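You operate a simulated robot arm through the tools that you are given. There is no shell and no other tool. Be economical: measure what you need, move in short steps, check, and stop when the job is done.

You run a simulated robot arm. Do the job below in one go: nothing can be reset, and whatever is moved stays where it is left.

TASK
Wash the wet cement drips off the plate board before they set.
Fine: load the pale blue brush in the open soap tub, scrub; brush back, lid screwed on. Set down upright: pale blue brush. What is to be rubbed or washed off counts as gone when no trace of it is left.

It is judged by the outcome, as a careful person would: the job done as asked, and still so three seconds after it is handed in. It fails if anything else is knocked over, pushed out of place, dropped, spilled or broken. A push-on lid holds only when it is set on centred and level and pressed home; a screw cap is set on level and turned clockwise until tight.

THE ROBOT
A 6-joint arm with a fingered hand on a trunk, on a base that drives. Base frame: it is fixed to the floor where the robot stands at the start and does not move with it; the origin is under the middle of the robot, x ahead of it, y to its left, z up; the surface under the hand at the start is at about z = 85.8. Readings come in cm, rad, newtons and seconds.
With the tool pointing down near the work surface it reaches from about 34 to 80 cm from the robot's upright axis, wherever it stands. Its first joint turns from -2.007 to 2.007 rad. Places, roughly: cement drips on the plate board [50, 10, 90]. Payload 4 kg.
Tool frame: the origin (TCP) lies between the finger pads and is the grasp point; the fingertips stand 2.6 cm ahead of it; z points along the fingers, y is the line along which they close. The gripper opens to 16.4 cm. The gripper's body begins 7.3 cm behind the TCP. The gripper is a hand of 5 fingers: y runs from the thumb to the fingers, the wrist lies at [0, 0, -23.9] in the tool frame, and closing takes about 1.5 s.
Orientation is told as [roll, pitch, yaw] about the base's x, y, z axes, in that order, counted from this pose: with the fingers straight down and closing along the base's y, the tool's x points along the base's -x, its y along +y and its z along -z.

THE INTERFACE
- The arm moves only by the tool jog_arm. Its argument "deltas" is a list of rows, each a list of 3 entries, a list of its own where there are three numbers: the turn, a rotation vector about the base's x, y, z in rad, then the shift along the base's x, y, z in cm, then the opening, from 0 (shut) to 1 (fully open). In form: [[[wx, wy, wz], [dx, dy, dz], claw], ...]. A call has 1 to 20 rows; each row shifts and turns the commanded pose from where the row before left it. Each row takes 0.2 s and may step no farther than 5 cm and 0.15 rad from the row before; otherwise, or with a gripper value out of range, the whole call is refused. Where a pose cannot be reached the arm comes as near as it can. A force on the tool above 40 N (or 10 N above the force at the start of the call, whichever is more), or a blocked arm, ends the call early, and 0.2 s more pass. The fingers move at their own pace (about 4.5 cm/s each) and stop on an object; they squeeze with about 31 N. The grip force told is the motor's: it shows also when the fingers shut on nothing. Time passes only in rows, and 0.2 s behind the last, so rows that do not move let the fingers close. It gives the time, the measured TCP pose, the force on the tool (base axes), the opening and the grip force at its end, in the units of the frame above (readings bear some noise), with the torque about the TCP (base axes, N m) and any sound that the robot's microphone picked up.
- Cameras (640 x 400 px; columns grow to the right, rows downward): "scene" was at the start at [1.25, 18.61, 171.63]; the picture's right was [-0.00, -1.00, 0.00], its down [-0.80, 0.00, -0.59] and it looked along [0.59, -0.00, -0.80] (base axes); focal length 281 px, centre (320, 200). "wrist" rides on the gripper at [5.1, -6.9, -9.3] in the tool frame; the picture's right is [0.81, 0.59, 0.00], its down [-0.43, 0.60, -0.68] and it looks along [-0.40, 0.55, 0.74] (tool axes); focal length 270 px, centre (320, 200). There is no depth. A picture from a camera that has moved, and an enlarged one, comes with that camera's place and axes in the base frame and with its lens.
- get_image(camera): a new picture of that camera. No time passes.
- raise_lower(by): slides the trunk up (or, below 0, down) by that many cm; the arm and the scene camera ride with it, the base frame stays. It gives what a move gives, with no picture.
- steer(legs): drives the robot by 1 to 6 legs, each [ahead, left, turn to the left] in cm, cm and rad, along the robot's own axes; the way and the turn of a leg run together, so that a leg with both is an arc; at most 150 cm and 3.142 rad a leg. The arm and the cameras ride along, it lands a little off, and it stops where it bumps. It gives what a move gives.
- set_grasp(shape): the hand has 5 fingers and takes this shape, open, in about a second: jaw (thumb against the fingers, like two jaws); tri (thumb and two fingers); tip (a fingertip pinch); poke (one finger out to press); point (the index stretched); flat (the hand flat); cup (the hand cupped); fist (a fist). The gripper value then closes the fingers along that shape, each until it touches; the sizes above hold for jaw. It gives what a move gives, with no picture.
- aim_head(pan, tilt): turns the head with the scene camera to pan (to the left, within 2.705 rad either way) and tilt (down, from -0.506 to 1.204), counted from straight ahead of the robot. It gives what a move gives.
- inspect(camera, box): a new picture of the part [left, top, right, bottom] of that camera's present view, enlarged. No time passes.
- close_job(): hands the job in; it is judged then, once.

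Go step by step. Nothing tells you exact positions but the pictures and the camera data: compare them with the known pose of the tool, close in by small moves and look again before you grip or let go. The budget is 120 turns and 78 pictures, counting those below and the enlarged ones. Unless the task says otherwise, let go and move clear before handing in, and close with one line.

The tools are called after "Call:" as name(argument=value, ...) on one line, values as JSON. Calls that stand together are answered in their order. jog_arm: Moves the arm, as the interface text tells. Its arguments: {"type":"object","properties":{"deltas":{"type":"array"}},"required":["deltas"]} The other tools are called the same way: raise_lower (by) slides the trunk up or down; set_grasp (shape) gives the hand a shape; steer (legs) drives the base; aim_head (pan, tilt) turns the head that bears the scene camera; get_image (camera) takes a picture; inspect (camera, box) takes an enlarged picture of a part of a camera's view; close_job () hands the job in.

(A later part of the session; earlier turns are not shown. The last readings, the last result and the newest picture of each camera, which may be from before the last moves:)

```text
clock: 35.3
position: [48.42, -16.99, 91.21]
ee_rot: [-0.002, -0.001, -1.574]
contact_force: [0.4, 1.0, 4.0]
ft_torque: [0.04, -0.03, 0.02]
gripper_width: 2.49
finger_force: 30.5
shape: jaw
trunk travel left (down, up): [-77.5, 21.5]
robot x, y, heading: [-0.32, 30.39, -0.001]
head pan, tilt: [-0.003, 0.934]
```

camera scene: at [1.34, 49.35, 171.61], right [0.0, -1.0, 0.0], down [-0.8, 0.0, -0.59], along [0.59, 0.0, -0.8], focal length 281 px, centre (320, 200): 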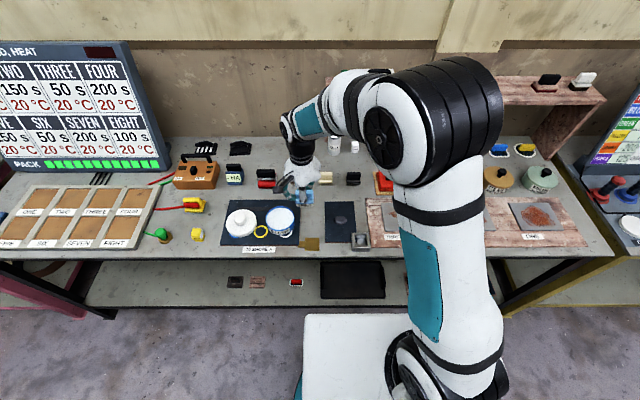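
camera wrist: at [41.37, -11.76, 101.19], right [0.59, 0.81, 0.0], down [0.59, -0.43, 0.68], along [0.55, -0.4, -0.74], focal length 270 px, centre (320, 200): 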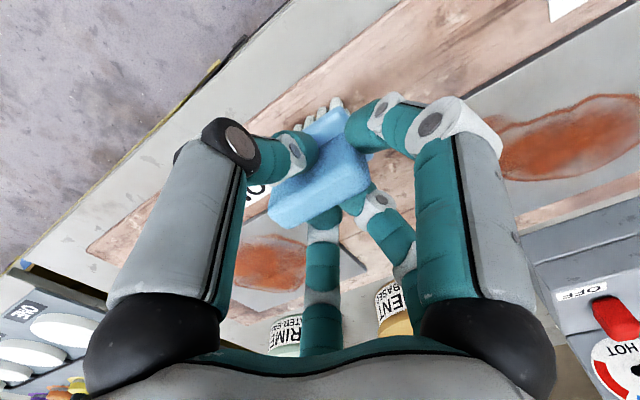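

It rests on the board. I open gently and rise clear.

Call:
jog_arm(deltas=[[[0, 0, 0], [0, 0, 0.05], 0.15], [[0, 0, 0], [0, 0, 0], 0.25], [[0, 0, 0], [0, 0, 0], 0.4], [[0, 0, 0], [0, 0, 0], 0.5], [[0, 0, 0], [0, 0, 0], 0.5], [[0, 0, 0], [0, 0, 0], 0.5], [[0, 0, 0], [0, 0, 2], 0.5], [[0, 0, 0], [0, 0, 4], 0.5], [[0, 0, 0], [0, 0, 4], 0.6], [[0, 0, 0], [0, 0, 4], 0.8]])

Call:
get_image(camera="wrist")

Call:
inspect(camera="scene", box=[450, 180, 580, 260])

```text
clock: 37.5
position: [48.22, -17.06, 105.32]
ee_rot: [-0.001, -0.004, -1.574]
contact_force: [-1.4, -0.9, 0.3]
ft_torque: [-0.03, -0.01, 0.04]
gripper_width: 13.05
finger_force: 0.1
shape: jaw
trunk travel left (down, up): [-77.5, 21.5]
robot x, y, heading: [0.36, 30.47, 0.001]
head pan, tilt: [-0.003, 0.934]
```

```text
38 pictures are left
camera wrist: at [41.25, -11.87, 114.48], right [0.59, 0.81, 0.0], down [0.59, -0.43, 0.68], along [0.55, -0.4, -0.74], focal length 270 px, centre (320, 200)
```

wrist: 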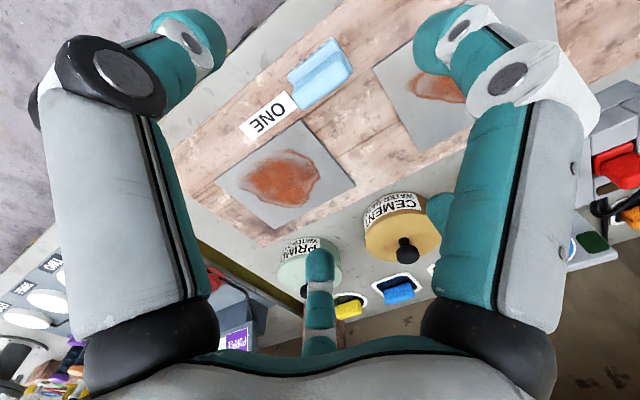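

```text
4.92 times, centred on (515, 220) of scene
camera zoom: at [1.25, 49.23, 171.62], right [0.0, -1.0, 0.0], down [-0.8, 0.0, -0.59], along [0.59, 0.0, -0.8], focal length 1382 px, centre (-640, 102)
```

zoom: 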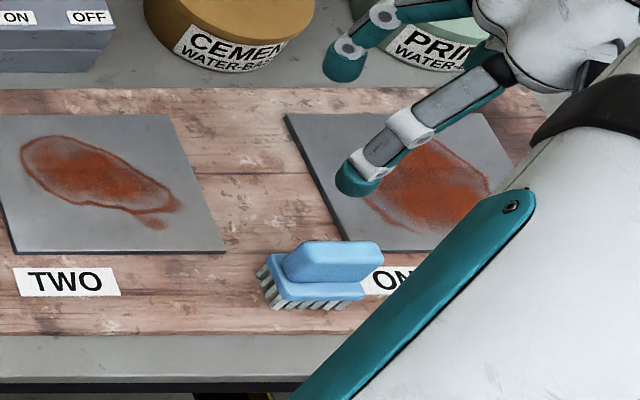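

The brush stands back upright in its place. Next the lid: knob at about [53.2, 77.2]. I swing the hand over it, turning to a positive yaw so that there is room to turn clockwise later.

Call:
jog_arm(deltas=[[[0, 0, 0.11], [0.25, 4.7, 0], 0.8], [[0, 0, 0.11], [0.25, 4.7, 0], 0.8], [[0, 0, 0.11], [0.25, 4.7, 0], 0.8], [[0, 0, 0.11], [0.25, 4.7, 0], 0.8], [[0, 0, 0.11], [0.25, 4.7, 0], 0.8], [[0, 0, 0.11], [0.25, 4.7, 0], 0.8], [[0, 0, 0.11], [0.25, 4.7, 0], 0.8], [[0, 0, 0.11], [0.25, 4.7, 0], 0.8], [[0, 0, 0.11], [0.25, 4.7, 0], 0.8], [[0, 0, 0.11], [0.25, 4.7, 0], 0.8], [[0, 0, 0.11], [0.25, 4.7, 0], 0.8], [[0, 0, 0.11], [0.25, 4.7, 0], 0.8], [[0, 0, 0.11], [0.25, 4.7, 0], 0.8], [[0, 0, 0.11], [0.25, 4.7, 0], 0.8], [[0, 0, 0.11], [0.25, 4.7, 0], 0.8], [[0, 0, 0.11], [0.25, 4.7, 0], 0.8], [[0, 0, 0.11], [0.25, 4.7, 0], 0.8], [[0, 0, 0.11], [0.25, 4.7, 0], 0.8], [[0, 0, 0.11], [0.25, 4.7, 0], 0.8], [[0, 0, 0.11], [0.25, 4.7, 0], 0.8]])

Call:
get_image(camera="wrist")

Call:
inspect(camera="scene", box=[200, 150, 340, 260])

```text
clock: 41.7
position: [53.0, 77.37, 105.13]
ee_rot: [-0.002, 0.0, 0.627]
contact_force: [0.6, 0.7, -0.8]
ft_torque: [-0.03, 0.01, 0.02]
gripper_width: 13.07
finger_force: 0.1
shape: jaw
trunk travel left (down, up): [-77.5, 21.5]
robot x, y, heading: [0.3, 30.54, -0.0]
head pan, tilt: [-0.003, 0.934]
```

```text
36 pictures are left
camera wrist: at [53.03, 68.88, 114.38], right [-1.0, 0.0, 0.0], down [0.0, 0.74, 0.68], along [0.0, 0.68, -0.74], focal length 270 px, centre (320, 200)
```

wrist: 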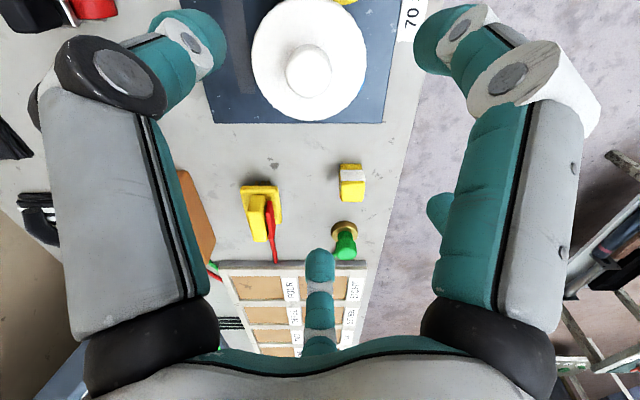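

```text
3.64 times, centred on (270, 205) of scene
camera zoom: at [1.36, 49.38, 171.61], right [0.0, -1.0, 0.0], down [-0.8, 0.0, -0.59], along [0.59, 0.0, -0.8], focal length 1021 px, centre (502, 182)
```

zoom: 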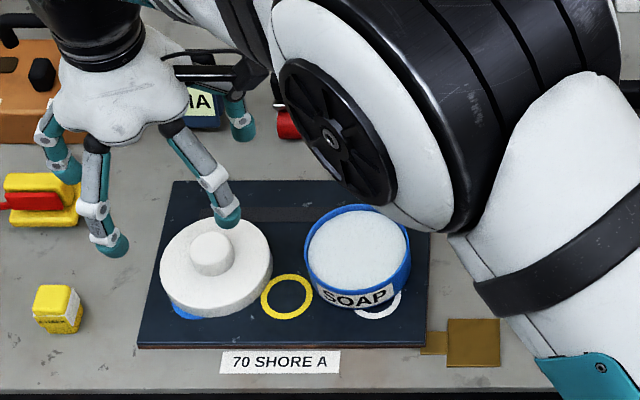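

The knob centre resolves to about [53.8, 76.7], top near z 90. I centre over it and come down partway with a narrower opening.

Call:
jog_arm(deltas=[[[0, 0, 0], [0.8, -0.7, -3], 0.55], [[0, 0, 0], [0, 0, -3], 0.5], [[0, 0, 0], [0, 0, -3], 0.5], [[0, 0, 0], [0, 0, 0], 0.5], [[0, 0, 0], [0, 0, 0], 0.5]])

Call:
get_image(camera="wrist")

Call:
inspect(camera="scene", box=[200, 180, 300, 250])

```text
clock: 42.9
position: [53.92, 76.38, 96.25]
ee_rot: [-0.001, -0.001, 0.625]
contact_force: [-0.7, -0.2, 0.8]
ft_torque: [0.01, 0.03, -0.01]
gripper_width: 8.25
finger_force: 0.0
shape: jaw
trunk travel left (down, up): [-77.5, 21.5]
robot x, y, heading: [0.3, 30.66, -0.003]
head pan, tilt: [-0.003, 0.934]
```

```text
34 pictures are left
camera wrist: at [53.91, 67.87, 105.53], right [-1.0, 0.0, 0.0], down [0.0, 0.74, 0.68], along [0.0, 0.68, -0.74], focal length 270 px, centre (320, 200)
```

wrist: 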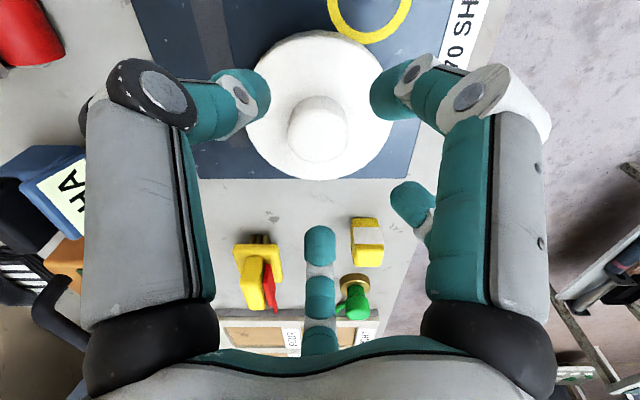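

```text
5.71 times, centred on (250, 215) of scene
camera zoom: at [1.34, 49.23, 171.63], right [0.0, -1.0, 0.0], down [-0.8, 0.0, -0.59], along [0.59, 0.0, -0.8], focal length 1605 px, centre (720, 114)
```

zoom: 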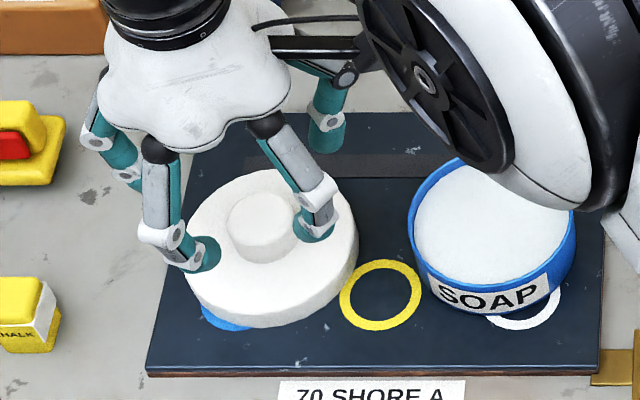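

Knob and hand agree within half a centimetre. I lower to bring the fingertips around the knob and check again.

Call:
jog_arm(deltas=[[[0, 0, 0], [0, 0, -2], 0.5], [[0, 0, 0], [0, 0, -1.5], 0.5], [[0, 0, 0], [0, 0, 0], 0.45], [[0, 0, 0], [0, 0, 0], 0.45]])

Call:
get_image(camera="wrist")

Call:
inspect(camera="scene", box=[210, 195, 280, 245])

```text
clock: 43.9
position: [53.97, 76.4, 92.7]
ee_rot: [0.001, 0.0, 0.624]
contact_force: [0.0, -0.9, -0.1]
ft_torque: [0.0, -0.01, -0.01]
gripper_width: 7.43
finger_force: 0.0
shape: jaw
trunk travel left (down, up): [-77.5, 21.5]
robot x, y, heading: [0.13, 30.59, -0.005]
head pan, tilt: [-0.003, 0.934]
```

```text
32 pictures are left
camera wrist: at [53.97, 67.79, 101.98], right [-1.0, 0.0, 0.0], down [0.0, 0.74, 0.68], along [0.0, 0.68, -0.74], focal length 270 px, centre (320, 200)
```

wrist: 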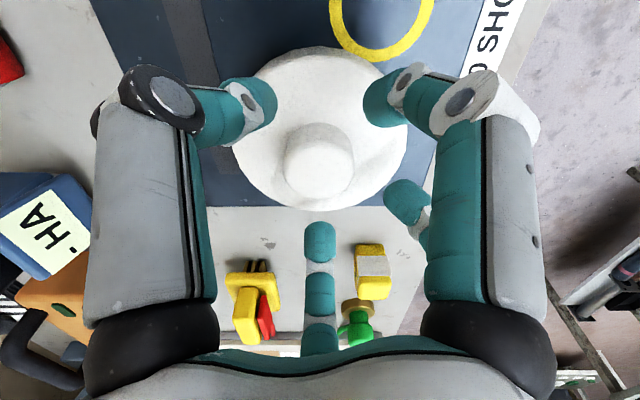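

```text
8.00 times, centred on (245, 220) of scene
camera zoom: at [1.33, 49.22, 171.63], right [0.0, -1.0, 0.0], down [-0.8, 0.0, -0.59], along [0.59, 0.0, -0.8], focal length 2246 px, centre (920, 40)
```

zoom: 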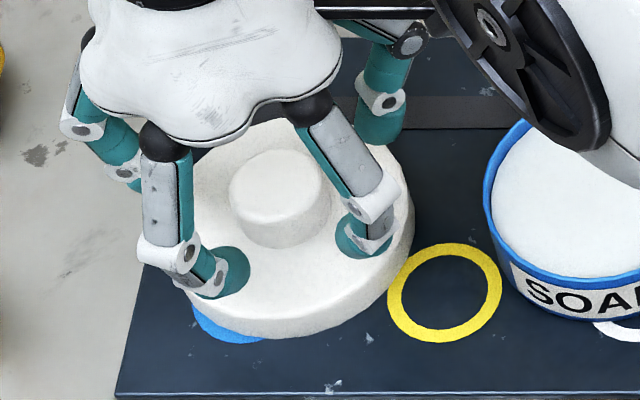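

Centred well. I lower 1.4 cm so the tips flank the knob, then close.

Call:
jog_arm(deltas=[[[0, 0, 0], [0, 0.1, -0.7], 0.45], [[0, 0, 0], [0, 0, -0.7], 0.4], [[0, 0, 0], [0, 0, 0], 0.3], [[0, 0, 0], [0, 0, 0], 0.2], [[0, 0, 0], [0, 0, 0], 0], [[0, 0, 0], [0, 0, 0], 0], [[0, 0, 0], [0, 0, 0], 0], [[0, 0, 0], [0, 0, 0], 0]])

Call:
get_image(camera="wrist")

Call:
inspect(camera="scene", box=[210, 195, 280, 245])

```text
clock: 45.7
position: [53.91, 76.52, 91.33]
ee_rot: [0.001, 0.0, 0.624]
contact_force: [0.1, 0.5, -0.2]
ft_torque: [-0.02, 0.02, 0.02]
gripper_width: 3.38
finger_force: 31.3
shape: jaw
trunk travel left (down, up): [-77.5, 21.5]
robot x, y, heading: [0.17, 30.77, 0.001]
head pan, tilt: [-0.003, 0.934]
```

```text
30 pictures are left
camera wrist: at [53.98, 67.91, 100.53], right [-1.0, 0.0, 0.0], down [0.0, 0.74, 0.68], along [0.0, 0.68, -0.74], focal length 270 px, centre (320, 200)
```

wrist: 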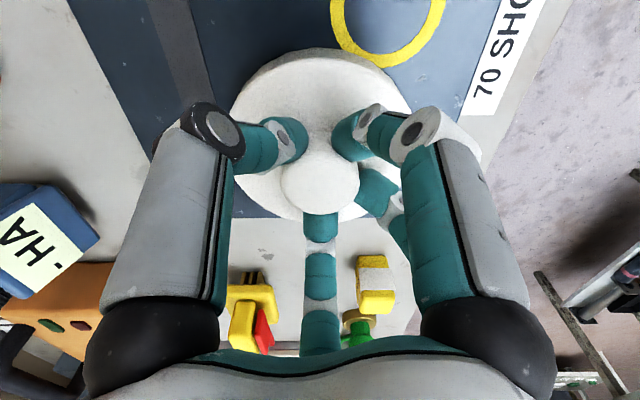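

```text
8.00 times, centred on (245, 220) of scene
camera zoom: at [1.33, 49.22, 171.63], right [0.0, -1.0, 0.0], down [-0.8, 0.0, -0.59], along [0.59, 0.0, -0.8], focal length 2246 px, centre (920, 40)
```

zoom: 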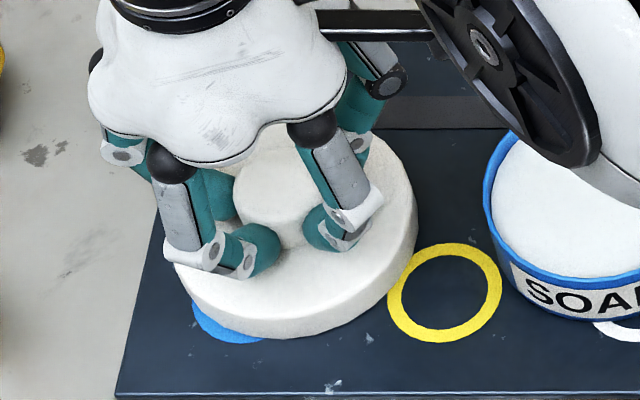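

The knob is held all round (3.4 cm, 31 N). I lift the lid and check that it hangs level.

Call:
jog_arm(deltas=[[[0, 0, 0], [0, 0, 1], 0], [[0, 0, 0], [0, 0, 2], 0], [[0, 0, 0], [0, 0, 3], 0], [[0, 0, 0], [0, 0, 3], 0], [[0, 0, 0], [0, 0, 0], 0]])

Call:
inspect(camera="scene", box=[200, 150, 320, 250])

Call:
get_image(camera="wrist")

```text
clock: 46.9
position: [53.94, 76.57, 100.32]
ee_rot: [-0.001, 0.0, 0.625]
contact_force: [0.5, 0.0, -0.8]
ft_torque: [0.03, -0.03, 0.01]
gripper_width: 3.35
finger_force: 30.6
shape: jaw
trunk travel left (down, up): [-77.5, 21.5]
robot x, y, heading: [0.26, 30.34, 0.002]
head pan, tilt: [-0.003, 0.934]
```

```text
4.00 times, centred on (260, 200) of scene
camera zoom: at [1.35, 49.24, 171.63], right [0.0, -1.0, 0.0], down [-0.8, 0.0, -0.59], along [0.59, 0.0, -0.8], focal length 1123 px, centre (560, 200)
```

zoom: 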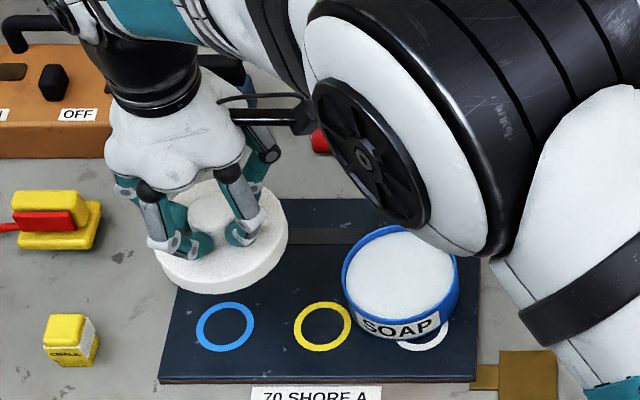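

```text
27 pictures are left
camera wrist: at [53.97, 68.04, 109.57], right [-1.0, 0.0, 0.0], down [0.0, 0.74, 0.68], along [0.0, 0.68, -0.74], focal length 270 px, centre (320, 200)
```

wrist: 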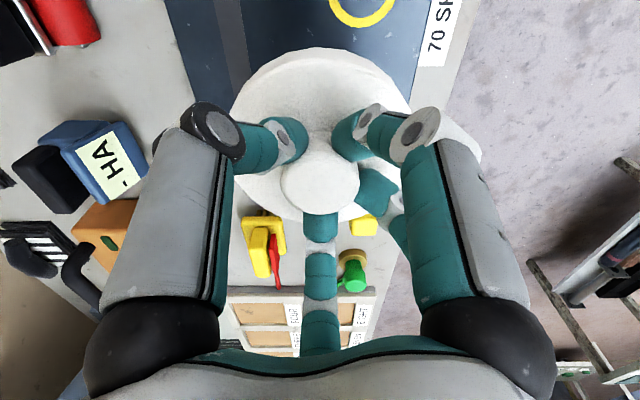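

The lid hangs level and centred in the hand. I carry it over the tub at about [53.6, 63.3] and compare the outlines before lowering.

Call:
jog_arm(deltas=[[[0, 0, 0], [0, -4.5, 0], 0], [[0, 0, 0], [-0.2, -4.5, 0], 0], [[0, 0, 0], [-0.1, -4.2, 0], 0], [[0, 0, 0], [0, 0, -2], 0], [[0, 0, 0], [0, 0, 0], 0], [[0, 0, 0], [0, 0, 0], 0]])

Call:
inspect(camera="scene", box=[235, 190, 325, 250])

Call:
get_image(camera="wrist")

```text
clock: 48.3
position: [53.87, 63.38, 98.15]
ee_rot: [0.001, 0.0, 0.624]
contact_force: [-0.4, -0.3, -0.8]
ft_torque: [-0.02, 0.01, 0.05]
gripper_width: 3.36
finger_force: 30.9
shape: jaw
trunk travel left (down, up): [-77.5, 21.5]
robot x, y, heading: [0.24, 30.55, -0.0]
head pan, tilt: [-0.003, 0.934]
```

```text
6.67 times, centred on (280, 220) of scene
camera zoom: at [1.35, 49.24, 171.63], right [0.0, -1.0, 0.0], down [-0.8, 0.0, -0.59], along [0.59, 0.0, -0.8], focal length 1872 px, centre (587, 67)
```

zoom: 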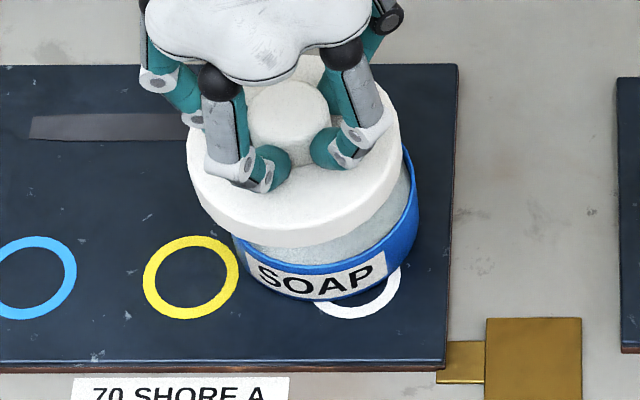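

```text
25 pictures are left
camera wrist: at [53.84, 54.89, 107.46], right [-1.0, 0.0, 0.0], down [0.0, 0.74, 0.68], along [0.0, 0.68, -0.74], focal length 270 px, centre (320, 200)
```

wrist: 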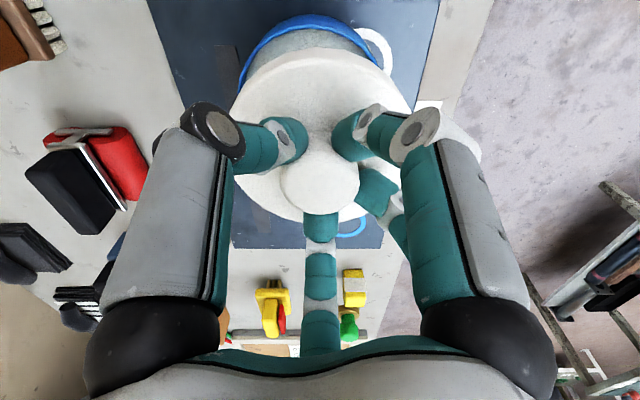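

The tub seems to lie about 1 cm toward −y of the lid. I zoom in to measure it.

Call:
inspect(camera="wrist", box=[220, 0, 420, 125])

Call:
inspect(camera="scene", box=[255, 205, 305, 240])

```text
3.20 times, centred on (320, 62) of wrist
camera zoom: at [53.84, 54.89, 107.46], right [-1.0, 0.0, 0.0], down [0.0, 0.74, 0.68], along [0.0, 0.68, -0.74], focal length 865 px, centre (320, 640)
```

zoom: 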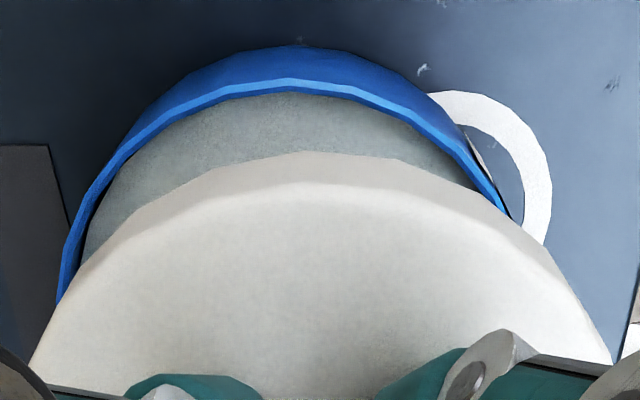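

```text
11.43 times, centred on (280, 222) of scene
camera zoom: at [1.35, 49.24, 171.63], right [0.0, -1.0, 0.0], down [-0.8, 0.0, -0.59], along [0.59, 0.0, -0.8], focal length 3209 px, centre (777, -57)
```

zoom: 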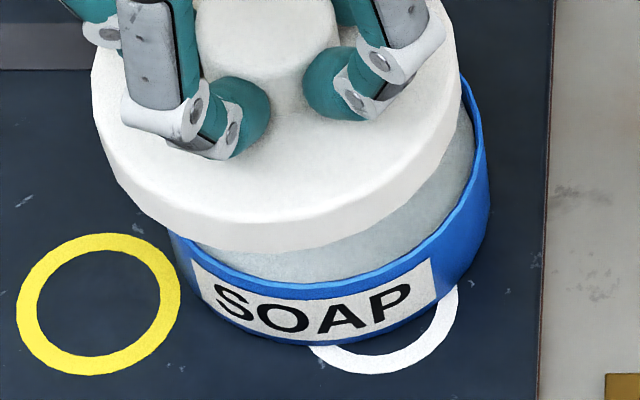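

Fitting the rim gives the tub centre at about [54.3, 63.0]. I shift the lid by that correction, lower to just above, and then go down in small steps to contact.

Call:
jog_arm(deltas=[[[0, 0, 0], [0.43, -0.38, 0], 0], [[0, 0, 0], [0, 0, -1.5], 0], [[0, 0, 0], [0, 0, -1], 0], [[0, 0, 0], [0, 0, 0], 0]])

Call:
inspect(camera="wrist", box=[220, 0, 420, 125])

Call:
inspect(camera="scene", box=[250, 205, 310, 245])

```text
clock: 49.3
position: [54.26, 63.05, 95.73]
ee_rot: [0.001, -0.003, 0.625]
contact_force: [-0.7, 0.8, 0.2]
ft_torque: [0.01, 0.04, -0.01]
gripper_width: 3.35
finger_force: 31.2
shape: jaw
trunk travel left (down, up): [-77.5, 21.5]
robot x, y, heading: [-0.15, 30.48, -0.002]
head pan, tilt: [-0.003, 0.934]
```

```text
3.20 times, centred on (320, 62) of wrist
camera zoom: at [54.21, 54.56, 104.96], right [-1.0, 0.0, 0.0], down [0.0, 0.74, 0.68], along [0.0, 0.68, -0.74], focal length 865 px, centre (320, 640)
```

zoom: 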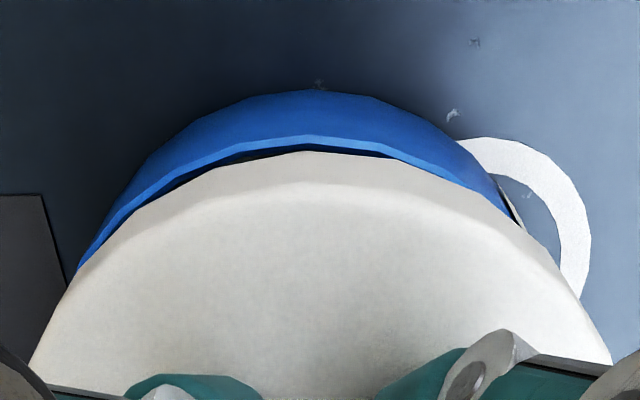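

```text
10.00 times, centred on (280, 225) of scene
camera zoom: at [1.32, 49.21, 171.63], right [0.0, -1.0, 0.0], down [-0.8, 0.0, -0.59], along [0.59, 0.0, -0.8], focal length 2808 px, centre (720, -50)
```

zoom: 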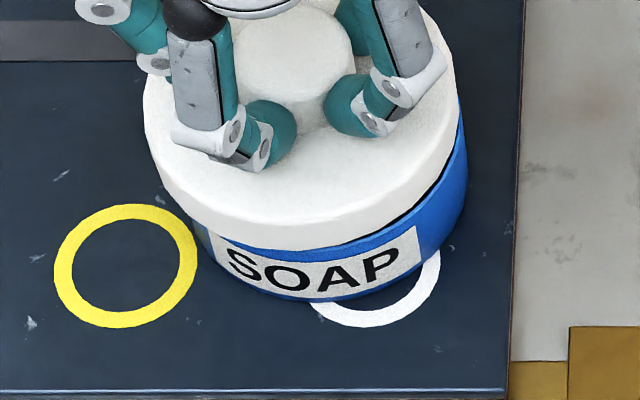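

The centring checks out ([54.3, 63.1]). I lower in small steps until the lid meets the rim.

Call:
jog_arm(deltas=[[[0, 0, 0], [0, 0.05, -0.5], 0], [[0, 0, 0], [0, 0, -0.4], 0], [[0, 0, 0], [0, 0, -0.3], 0], [[0, 0, 0], [0, 0, 0], 0]])

```text
clock: 50.3
position: [54.27, 63.07, 94.66]
ee_rot: [-0.001, -0.002, 0.625]
contact_force: [0.2, -0.6, 11.3]
ft_torque: [-0.01, 0.01, -0.03]
gripper_width: 3.36
finger_force: 31.4
shape: jaw
trunk travel left (down, up): [-77.5, 21.5]
robot x, y, heading: [-0.05, 30.7, -0.001]
head pan, tilt: [-0.003, 0.934]
```

Contact at z 94.66 with 11 N, no tilt torque. I start turning clockwise with light downward follow.

Call:
jog_arm(deltas=[[[0, 0, -0.12], [0, 0, 0], 0], [[0, 0, -0.12], [0, 0, 0], 0], [[0, 0, -0.12], [0, 0, 0], 0], [[0, 0, -0.12], [0, 0, 0], 0], [[0, 0, -0.12], [0, 0, 0], 0], [[0, 0, 0], [0, 0, 0], 0]])

Call:
inspect(camera="scene", box=[250, 205, 310, 245])

```text
clock: 51.7
position: [54.19, 62.91, 94.51]
ee_rot: [0.0, 0.001, 0.023]
contact_force: [4.9, -5.7, 23.5]
ft_torque: [-0.5, 0.34, 0.49]
gripper_width: 3.29
finger_force: 31.2
shape: jaw
trunk travel left (down, up): [-77.5, 21.5]
robot x, y, heading: [0.14, 30.69, -0.005]
head pan, tilt: [-0.003, 0.934]
```

```text
10.00 times, centred on (280, 225) of scene
camera zoom: at [1.19, 49.0, 171.67], right [0.0, -1.0, 0.0], down [-0.8, 0.0, -0.59], along [0.59, 0.0, -0.8], focal length 2808 px, centre (720, -50)
```

zoom: 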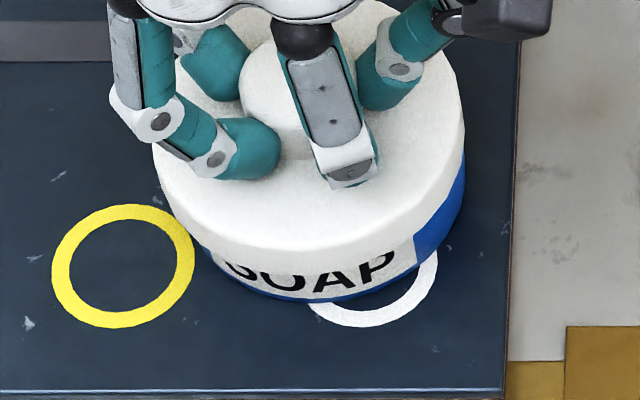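

The lid has settled down over the rim and the torque is building (0.49 N m). I keep turning.

Call:
jog_arm(deltas=[[[0, 0, -0.12], [0.04, 0.08, 0], 0], [[0, 0, -0.12], [0, 0, 0], 0], [[0, 0, -0.12], [0, 0, 0], 0], [[0, 0, -0.12], [0, 0, 0], 0], [[0, 0, 0], [0, 0, 0], 0]])

Call:
inspect(camera="scene", box=[250, 205, 310, 245])

```text
clock: 52.9
position: [54.07, 62.98, 94.67]
ee_rot: [-0.001, -0.002, -0.456]
contact_force: [-0.5, -5.7, 17.1]
ft_torque: [-0.29, 0.59, 0.43]
gripper_width: 3.32
finger_force: 30.5
shape: jaw
trunk travel left (down, up): [-77.5, 21.5]
robot x, y, heading: [-0.0, 30.51, -0.004]
head pan, tilt: [-0.003, 0.934]
```

```text
10.00 times, centred on (280, 225) of scene
camera zoom: at [1.14, 49.04, 171.65], right [0.0, -1.0, 0.0], down [-0.8, 0.0, -0.59], along [0.59, 0.0, -0.8], focal length 2808 px, centre (720, -50)
```

zoom: 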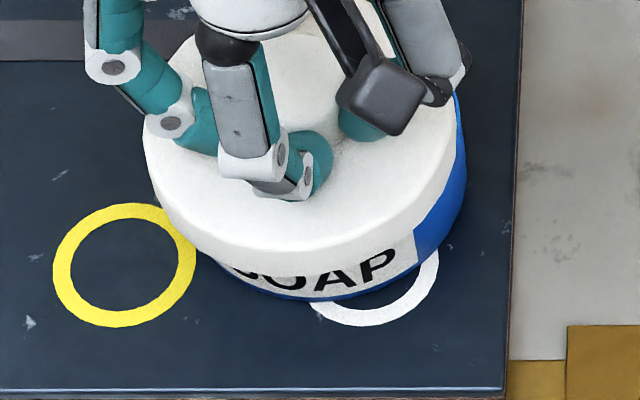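

I check the seating from the wrist camera before turning further.

Call:
get_image(camera="wrist")

Call:
inspect(camera="scene", box=[230, 185, 330, 250])

```text
18 pictures are left
camera wrist: at [46.56, 59.03, 103.88], right [-0.47, 0.88, 0.0], down [0.65, 0.34, 0.68], along [0.6, 0.32, -0.74], focal length 270 px, centre (320, 200)
```

wrist: 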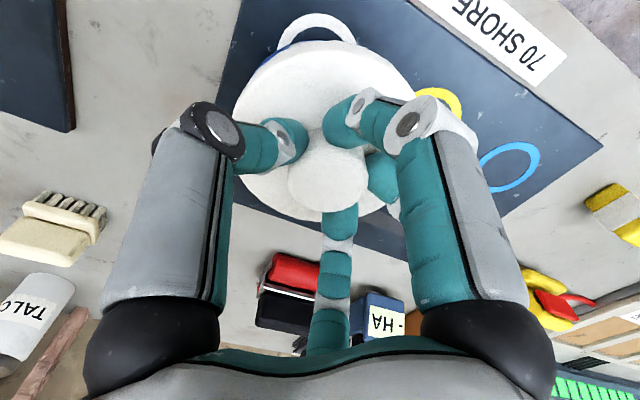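

```text
6.15 times, centred on (280, 218) of scene
camera zoom: at [1.14, 49.04, 171.65], right [0.0, -1.0, 0.0], down [-0.8, 0.0, -0.59], along [0.59, 0.0, -0.8], focal length 1728 px, centre (566, 92)
```

zoom: 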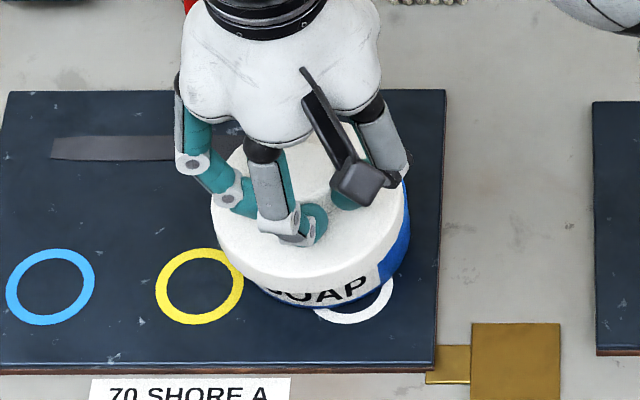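

The knob has shifted a little in the grip. I let go to let the lid relax, rise, and look at how it sits.

Call:
jog_arm(deltas=[[[0, 0, 0], [0, 0, 0.1], 0.1], [[0, 0, 0], [0, 0, 0], 0.3], [[0, 0, 0], [0, 0, 0], 0.5], [[0, 0, 0], [0, 0, 0], 0.5], [[0, 0, 0], [0, 0, 0], 0.5], [[0, 0, 0], [0, 0, 2], 0.5], [[0, 0, 0], [0, 0, 4], 0.5], [[0, 0, 0], [0, 0, 4], 0.5], [[0, 0, 0], [0, 0, 0], 0.5]])

Call:
get_image(camera="wrist")

Call:
inspect(camera="scene", box=[240, 190, 320, 245])

```text
clock: 54.9
position: [54.27, 63.04, 104.72]
ee_rot: [-0.001, 0.0, -0.456]
contact_force: [0.0, -0.4, 0.0]
ft_torque: [-0.01, 0.01, 0.01]
gripper_width: 8.17
finger_force: 0.1
shape: jaw
trunk travel left (down, up): [-77.5, 21.5]
robot x, y, heading: [0.06, 30.65, 0.002]
head pan, tilt: [-0.003, 0.934]
```

```text
16 pictures are left
camera wrist: at [46.75, 59.13, 113.98], right [-0.47, 0.88, 0.0], down [0.65, 0.35, 0.68], along [0.6, 0.32, -0.74], focal length 270 px, centre (320, 200)
```

wrist: 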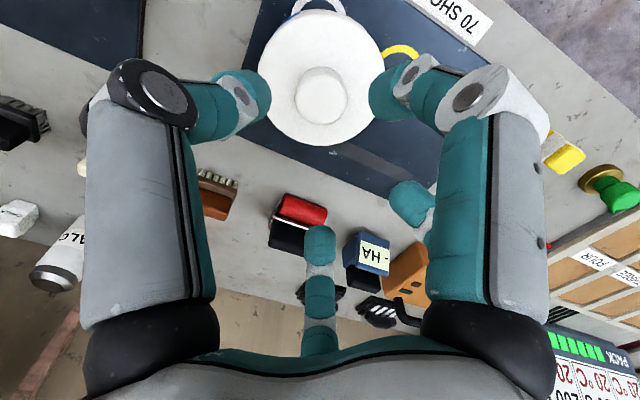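

```text
7.27 times, centred on (280, 218) of scene
camera zoom: at [1.37, 49.23, 171.63], right [0.0, -1.0, 0.0], down [-0.8, 0.0, -0.59], along [0.59, 0.0, -0.8], focal length 2042 px, centre (611, 73)
```

zoom: 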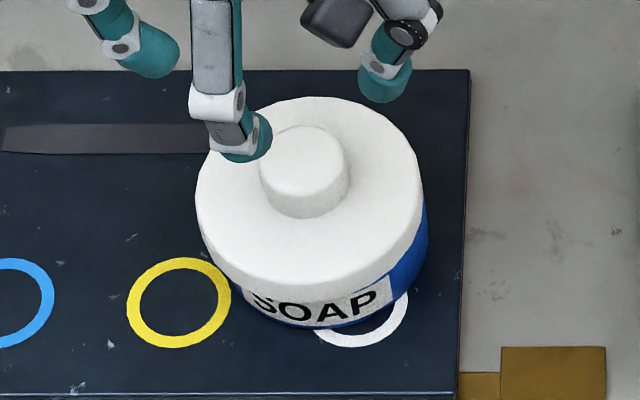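

The lid sits level and centred on the tub (knob near [54.05, 63.1]). I wind the wrist back to yaw +1.2 above it, come down and grip again for another clockwise turn.

Call:
jog_arm(deltas=[[[0, 0, 0.15], [-0.2, 0, 0], 0.5], [[0, 0, 0.15], [0, 0, 0], 0.5], [[0, 0, 0.15], [0, 0, 0], 0.5], [[0, 0, 0.15], [0, 0, 0], 0.5], [[0, 0, 0.15], [0, 0, 0], 0.5], [[0, 0, 0.15], [0, 0, 0], 0.5], [[0, 0, 0.15], [0, 0, 0], 0.5], [[0, 0, 0.15], [0, 0, 0], 0.5], [[0, 0, 0.15], [0, 0, 0], 0.5], [[0, 0, 0.15], [0, 0, 0], 0.5], [[0, 0, 0.15], [0, 0, 0], 0.5], [[0, 0, 0], [0, 0, 0], 0.5]])

Call:
get_image(camera="wrist")

```text
clock: 57.5
position: [54.18, 63.08, 104.6]
ee_rot: [-0.001, 0.0, 1.195]
contact_force: [-0.7, 0.7, -0.4]
ft_torque: [0.03, 0.02, -0.01]
gripper_width: 8.18
finger_force: 0.0
shape: jaw
trunk travel left (down, up): [-77.5, 21.5]
robot x, y, heading: [-0.11, 30.66, -0.002]
head pan, tilt: [-0.003, 0.934]
```

```text
14 pictures are left
camera wrist: at [58.69, 55.91, 113.95], right [-0.84, -0.54, 0.0], down [-0.4, 0.62, 0.68], along [-0.36, 0.57, -0.74], focal length 270 px, centre (320, 200)
```

wrist: 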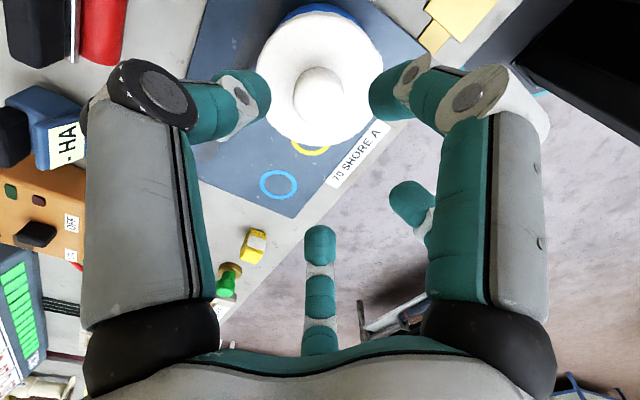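

The two opposite views put the knob at about [54.35, 63.2]. I go down and grip again.

Call:
jog_arm(deltas=[[[0, 0, 0], [0.17, 0.12, -4], 0.5], [[0, 0, 0], [0, 0, -4], 0.5], [[0, 0, 0], [0, 0, -1.9], 0.45], [[0, 0, 0], [0, 0, 0], 0.3], [[0, 0, 0], [0, 0, 0], 0.2], [[0, 0, 0], [0, 0, 0], 0], [[0, 0, 0], [0, 0, 0], 0], [[0, 0, 0], [0, 0, 0], 0], [[0, 0, 0], [0, 0, 0], 0]])

```text
clock: 59.5
position: [54.33, 63.19, 94.57]
ee_rot: [0.001, 0.001, 1.194]
contact_force: [-0.5, 0.6, -0.3]
ft_torque: [0.0, 0.01, 0.01]
gripper_width: 3.35
finger_force: 30.9
shape: jaw
trunk travel left (down, up): [-77.5, 21.5]
robot x, y, heading: [-0.27, 30.5, 0.002]
head pan, tilt: [-0.003, 0.934]
```

Gripped without any side load. I press very lightly and turn clockwise.

Call:
jog_arm(deltas=[[[0, 0, 0], [0, 0, -0.1], 0], [[0, 0, -0.13], [0, 0, -0.02], 0], [[0, 0, -0.13], [0, 0, -0.02], 0], [[0, 0, -0.13], [0, 0, -0.02], 0], [[0, 0, -0.13], [0, 0, -0.02], 0], [[0, 0, -0.13], [0, 0, -0.02], 0], [[0, 0, -0.13], [0, 0, -0.02], 0], [[0, 0, -0.13], [0, 0, -0.02], 0], [[0, 0, -0.13], [0, 0, -0.02], 0], [[0, 0, 0], [0, 0, 0], 0]])

```text
clock: 61.7
position: [54.16, 63.24, 94.71]
ee_rot: [0.001, -0.002, 0.15]
contact_force: [0.5, -1.4, 8.7]
ft_torque: [-0.08, 0.05, 0.11]
gripper_width: 3.36
finger_force: 30.7
shape: jaw
trunk travel left (down, up): [-77.5, 21.5]
robot x, y, heading: [0.31, 30.41, -0.007]
head pan, tilt: [-0.003, 0.934]
```

Torque is low (0.11 N m), so it isn't tight yet. I keep turning to the end of this wrist range.

Call:
jog_arm(deltas=[[[0, 0, -0.13], [0, 0, -0.03], 0], [[0, 0, -0.13], [0, 0, -0.03], 0], [[0, 0, -0.13], [0, 0, -0.03], 0], [[0, 0, -0.13], [0, 0, -0.03], 0], [[0, 0, -0.13], [0, 0, -0.03], 0], [[0, 0, -0.13], [0, 0, -0.03], 0], [[0, 0, -0.13], [0, 0, -0.03], 0], [[0, 0, -0.13], [0, 0, -0.03], 0], [[0, 0, -0.13], [0, 0, -0.03], 0], [[0, 0, -0.13], [0, 0, -0.03], 0], [[0, 0, -0.13], [0, 0, -0.03], 0], [[0, 0, -0.13], [0, 0, -0.03], 0], [[0, 0, -0.13], [0, 0, -0.03], 0], [[0, 0, 0], [0, 0, 0], 0]])

Call:
inspect(camera="scene", box=[240, 190, 320, 245])

```text
clock: 64.7
position: [54.04, 63.18, 94.36]
ee_rot: [0.004, 0.003, -1.538]
contact_force: [-9.9, -7.2, 36.2]
ft_torque: [0.73, 0.94, 0.78]
gripper_width: 3.39
finger_force: 30.7
shape: jaw
trunk travel left (down, up): [-77.5, 21.5]
robot x, y, heading: [0.18, 30.75, -0.0]
head pan, tilt: [-0.003, 0.934]
```

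```text
7.27 times, centred on (280, 218) of scene
camera zoom: at [0.85, 48.9, 171.68], right [0.0, -1.0, 0.0], down [-0.8, 0.0, -0.6], along [0.6, 0.0, -0.8], focal length 2042 px, centre (611, 73)
```

zoom: 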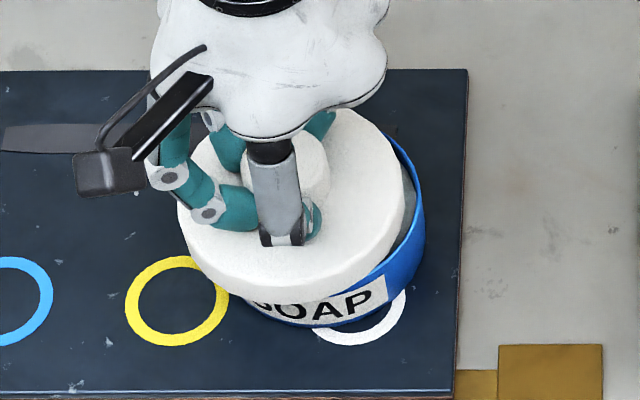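

I pressed too hard and the lid slipped off to the left: the thread had not engaged. I lift the lid clear and look at how it sits in the hand.

Call:
jog_arm(deltas=[[[0, 0, 0], [0, 0, 0.4], 0], [[0, 0, 0], [0, 0, 1], 0], [[0, 0, 0], [0, 0, 2], 0], [[0, 0, 0], [0, 0, 0], 0], [[0, 0, 0], [0, 0, 0], 0]])

Call:
get_image(camera="wrist")

Call:
inspect(camera="scene", box=[240, 185, 320, 245])

```text
clock: 65.9
position: [54.25, 63.31, 97.48]
ee_rot: [0.0, -0.002, -1.534]
contact_force: [-0.4, 0.1, -0.8]
ft_torque: [0.0, 0.01, 0.01]
gripper_width: 3.32
finger_force: 31.1
shape: jaw
trunk travel left (down, up): [-77.5, 21.5]
robot x, y, heading: [0.01, 30.82, 0.003]
head pan, tilt: [-0.003, 0.934]
```

```text
12 pictures are left
camera wrist: at [47.18, 68.19, 106.78], right [0.56, 0.83, 0.0], down [0.61, -0.41, 0.68], along [0.56, -0.38, -0.74], focal length 270 px, centre (320, 200)
```

wrist: 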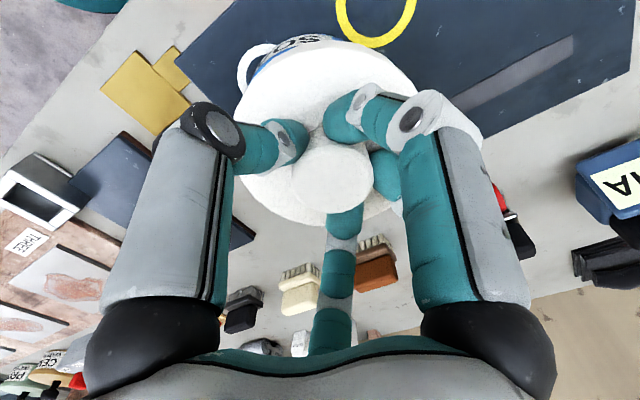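

```text
6.67 times, centred on (280, 215) of scene
camera zoom: at [1.32, 49.21, 171.63], right [0.0, -1.0, 0.0], down [-0.8, 0.0, -0.59], along [0.59, 0.0, -0.8], focal length 1872 px, centre (587, 100)
```

zoom: 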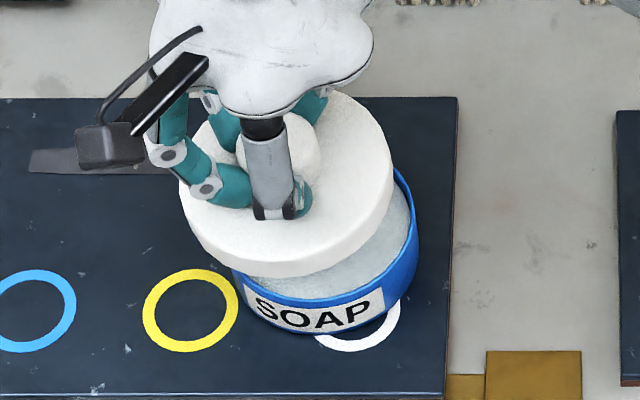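

The knob has slipped about 0.6 cm in the hand and the lid is a bit tilted. The clean way is to set it down flat at its old spot on the mat and take a fresh, centred grip.

Call:
jog_arm(deltas=[[[0, 0, 0], [0, 0, 3.5], 0], [[0, 0, 0], [-0.2, 4.3, 0], 0], [[0, 0, 0], [-0.2, 4.3, 0], 0], [[0, 0, 0], [-0.2, 4.2, 0], 0], [[0, 0, 0], [0, 0, -4], 0], [[0, 0, 0], [0, 0, -3], 0], [[0, 0, 0], [0, 0, -1.5], 0], [[0, 0, 0], [0, 0, -0.7], 0], [[0, 0, 0], [0, 0, -0.3], 0], [[0, 0, 0], [0, 0, 0], 0]])

```text
clock: 68.1
position: [53.6, 75.92, 91.71]
ee_rot: [0.0, -0.001, -1.534]
contact_force: [0.5, -0.1, 0.2]
ft_torque: [0.0, -0.02, -0.04]
gripper_width: 3.31
finger_force: 30.7
shape: jaw
trunk travel left (down, up): [-77.5, 21.5]
robot x, y, heading: [-0.03, 30.34, -0.004]
head pan, tilt: [-0.003, 0.934]
```

Call:
jog_arm(deltas=[[[0, 0, 0], [0, 0, -0.2], 0], [[0, 0, 0], [0, 0, -0.2], 0], [[0, 0, 0], [0, 0, 0], 0]])

```text
clock: 68.9
position: [53.74, 75.98, 91.02]
ee_rot: [-0.001, -0.002, -1.537]
contact_force: [0.3, -0.6, 2.5]
ft_torque: [0.11, 0.09, 0.03]
gripper_width: 3.3
finger_force: 30.8
shape: jaw
trunk travel left (down, up): [-77.5, 21.5]
robot x, y, heading: [-0.32, 30.44, -0.001]
head pan, tilt: [-0.003, 0.934]
```

It touches down. I release, rise, and wind the wrist to yaw +0.9 above the lid for a fresh look.

Call:
jog_arm(deltas=[[[0, 0, 0], [0, 0, 0], 0.2], [[0, 0, 0], [0, 0, 0], 0.4], [[0, 0, 0], [0, 0, 0], 0.5], [[0, 0, 0], [0, 0, 0], 0.5], [[0, 0, 0], [0, 0, 0], 0.5], [[0, 0, 0], [0, 0, 3], 0.5], [[0, 0, 0], [0, 0, 4], 0.5]])

Call:
jog_arm(deltas=[[[0, 0, 0.144], [0.3, 0.5, 0], 0.5], [[0, 0, 0.144], [0, 0, 0], 0.5], [[0, 0, 0.144], [0, 0, 0], 0.5], [[0, 0, 0.144], [0, 0, 0], 0.5], [[0, 0, 0.144], [0, 0, 0], 0.5], [[0, 0, 0.144], [0, 0, 0], 0.5], [[0, 0, 0.144], [0, 0, 0], 0.5], [[0, 0, 0.144], [0, 0, 0], 0.5], [[0, 0, 0.144], [0, 0, 0], 0.5], [[0, 0, 0.144], [0, 0, 0], 0.5], [[0, 0, 0.144], [0, 0, 0], 0.5], [[0, 0, 0.144], [0, 0, 0], 0.5], [[0, 0, 0.144], [0, 0, 0], 0.5], [[0, 0, 0.144], [0, 0, 0], 0.5], [[0, 0, 0.144], [0, 0, 0], 0.5], [[0, 0, 0.144], [0, 0, 0], 0.5], [[0, 0, 0.144], [0, 0, 0], 0.5], [[0, 0, 0], [0, 0, 0], 0.5]])

Call:
get_image(camera="wrist")

Call:
inspect(camera="scene", box=[210, 185, 320, 250])

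```text
clock: 70.5
position: [53.5, 75.92, 98.11]
ee_rot: [-0.001, -0.002, -1.536]
contact_force: [0.2, -0.2, 0.6]
ft_torque: [0.03, -0.01, 0.0]
gripper_width: 8.17
finger_force: 0.1
shape: jaw
trunk travel left (down, up): [-77.5, 21.5]
robot x, y, heading: [0.25, 30.43, -0.003]
head pan, tilt: [-0.003, 0.934]
```

```text
clock: 74.3
position: [53.9, 76.39, 98.06]
ee_rot: [0.0, 0.0, 0.911]
contact_force: [0.0, 0.2, 0.4]
ft_torque: [0.03, 0.01, -0.01]
gripper_width: 8.17
finger_force: 0.1
shape: jaw
trunk travel left (down, up): [-77.5, 21.5]
robot x, y, heading: [0.38, 30.65, 0.004]
head pan, tilt: [-0.003, 0.934]
```

```text
10 pictures are left
camera wrist: at [56.35, 68.25, 107.37], right [-0.96, -0.28, 0.0], down [-0.21, 0.71, 0.68], along [-0.19, 0.65, -0.74], focal length 270 px, centre (320, 200)
```

wrist: 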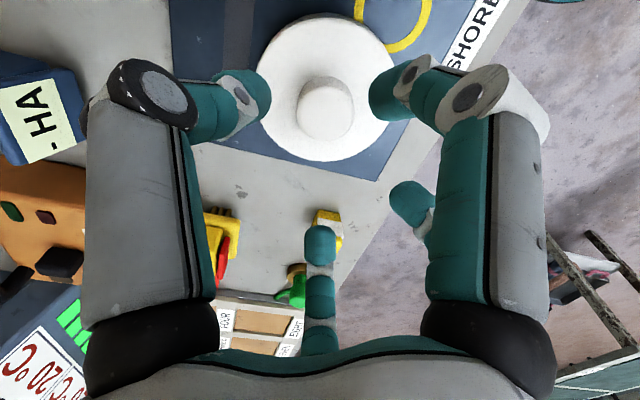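

```text
5.82 times, centred on (265, 218) of scene
camera zoom: at [1.32, 49.21, 171.63], right [0.0, -1.0, 0.0], down [-0.8, 0.0, -0.59], along [0.59, 0.0, -0.8], focal length 1634 px, centre (640, 98)
```

zoom: 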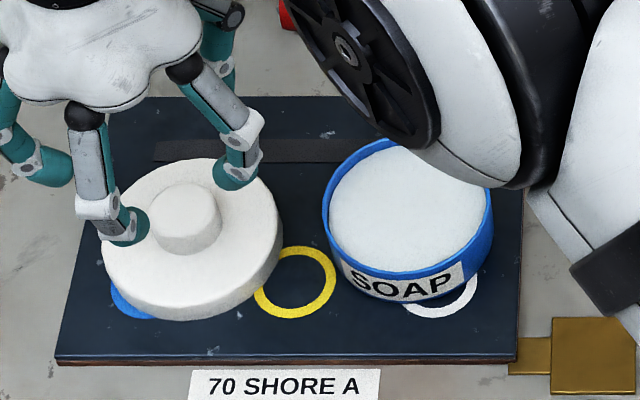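

The lid lies flat again at about [53.7, 76.1], and the tub is unmoved at about [54.2, 63.0]. I take a fresh centred grip on the knob.

Call:
jog_arm(deltas=[[[0, 0, 0], [-0.2, -0.25, -3], 0.5], [[0, 0, 0], [0, 0, -3], 0.5], [[0, 0, 0], [0, 0, -0.75], 0.45], [[0, 0, 0], [0, 0, 0], 0.3], [[0, 0, 0], [0, 0, 0], 0.2], [[0, 0, 0], [0, 0, 0], 0], [[0, 0, 0], [0, 0, 0], 0], [[0, 0, 0], [0, 0, 0], 0], [[0, 0, 0], [0, 0, 0], 0]])

Call:
get_image(camera="wrist")

```text
clock: 76.3
position: [53.7, 76.15, 91.35]
ee_rot: [0.0, 0.0, 0.911]
contact_force: [-0.3, -0.3, -0.5]
ft_torque: [0.04, 0.03, 0.02]
gripper_width: 3.32
finger_force: 30.6
shape: jaw
trunk travel left (down, up): [-77.5, 21.5]
robot x, y, heading: [0.27, 30.29, -0.002]
head pan, tilt: [-0.003, 0.934]
```

```text
8 pictures are left
camera wrist: at [56.13, 67.94, 100.59], right [-0.96, -0.28, 0.0], down [-0.21, 0.71, 0.68], along [-0.19, 0.65, -0.74], focal length 270 px, centre (320, 200)
```

wrist: 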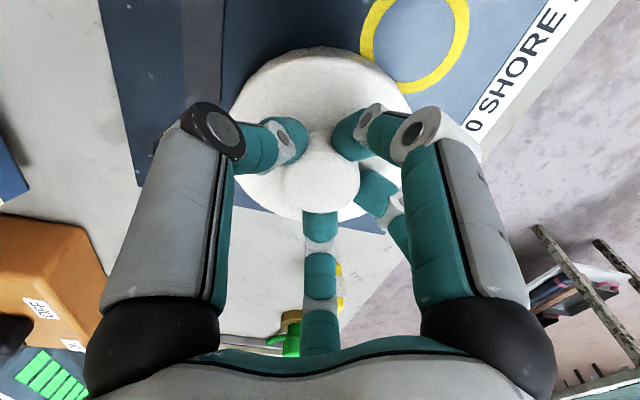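

The knob is centred in the grip again. I carry the lid to [54.2, 63.0] and lower to just above the contact height.

Call:
jog_arm(deltas=[[[0, 0, 0], [0, 0, 2], 0], [[0, 0, 0], [0, 0, 3], 0], [[0, 0, 0], [0, 0, 3], 0], [[0, 0, 0], [0.2, -4.4, 0], 0], [[0, 0, 0], [0.2, -4.4, 0], 0], [[0, 0, 0], [0.1, -4.3, 0], 0], [[0, 0, 0], [0, 0, -2.5], 0], [[0, 0, 0], [0, 0, -1.2], 0], [[0, 0, 0], [0, 0, -0.5], 0], [[0, 0, 0], [0, 0, 0], 0]])

Call:
inspect(camera="wrist", box=[220, 0, 420, 125])

```text
clock: 78.5
position: [54.14, 63.25, 95.09]
ee_rot: [0.0, -0.002, 0.912]
contact_force: [0.9, 0.2, -1.2]
ft_torque: [0.02, 0.0, -0.01]
gripper_width: 3.29
finger_force: 31.0
shape: jaw
trunk travel left (down, up): [-77.5, 21.5]
robot x, y, heading: [0.0, 30.59, -0.008]
head pan, tilt: [-0.003, 0.934]
```

```text
3.20 times, centred on (320, 62) of wrist
camera zoom: at [56.55, 54.96, 104.4], right [-0.96, -0.28, 0.0], down [-0.21, 0.71, 0.68], along [-0.19, 0.65, -0.74], focal length 865 px, centre (320, 640)
```

zoom: 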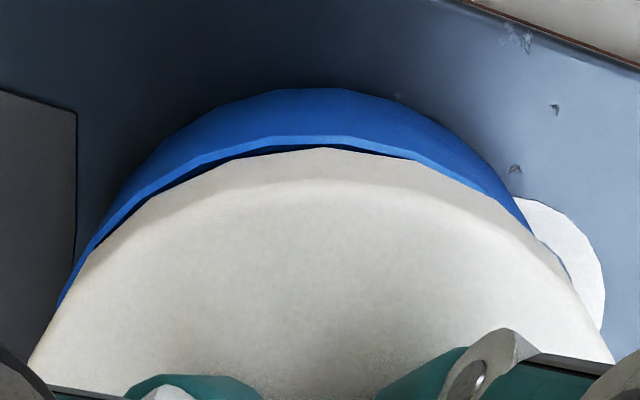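

The fit says the tub centre is +0.12, −0.2 from the hand. I correct that and lower to a light touch.

Call:
jog_arm(deltas=[[[0, 0, 0], [0.12, -0.2, 0], 0], [[0, 0, 0], [0, 0, -0.15], 0], [[0, 0, 0], [0, 0, -0.15], 0], [[0, 0, 0], [0, 0, 0], 0]])

```text
clock: 79.5
position: [54.26, 63.01, 94.98]
ee_rot: [-0.001, -0.004, 0.911]
contact_force: [-2.4, 1.5, 10.2]
ft_torque: [0.06, 0.09, -0.01]
gripper_width: 3.34
finger_force: 31.3
shape: jaw
trunk travel left (down, up): [-77.5, 21.5]
robot x, y, heading: [-0.08, 30.79, -0.005]
head pan, tilt: [-0.003, 0.934]
```

Light contact (10 N) and level. I turn clockwise half a radian without pushing further and watch force and height.

Call:
jog_arm(deltas=[[[0, 0, -0.1], [0, 0, 0], 0], [[0, 0, -0.1], [0, 0, 0], 0], [[0, 0, -0.1], [0, 0, 0], 0], [[0, 0, -0.1], [0, 0, 0], 0], [[0, 0, -0.1], [0, 0, 0], 0], [[0, 0, 0], [0, 0, 0], 0]])

```text
clock: 80.9
position: [54.27, 62.91, 94.84]
ee_rot: [0.0, -0.004, 0.411]
contact_force: [0.0, 2.6, 17.0]
ft_torque: [0.03, 0.05, 0.02]
gripper_width: 3.32
finger_force: 30.3
shape: jaw
trunk travel left (down, up): [-77.5, 21.5]
robot x, y, heading: [0.04, 30.37, -0.005]
head pan, tilt: [-0.003, 0.934]
```

No jamming, torque near zero. I continue turning.

Call:
jog_arm(deltas=[[[0, 0, -0.12], [0, 0, 0], 0], [[0, 0, -0.12], [0, 0, 0], 0], [[0, 0, -0.12], [0, 0, 0], 0], [[0, 0, -0.12], [0, 0, 0], 0], [[0, 0, -0.12], [0, 0, 0], 0], [[0, 0, -0.12], [0, 0, 0], 0], [[0, 0, 0], [0, 0, 0], 0]])

```text
clock: 82.5
position: [54.25, 62.9, 94.99]
ee_rot: [0.0, -0.001, -0.311]
contact_force: [-0.2, 3.9, 17.8]
ft_torque: [0.07, 0.04, -0.01]
gripper_width: 3.35
finger_force: 30.6
shape: jaw
trunk travel left (down, up): [-77.5, 21.5]
robot x, y, heading: [-0.01, 30.41, 0.002]
head pan, tilt: [-0.003, 0.934]
```

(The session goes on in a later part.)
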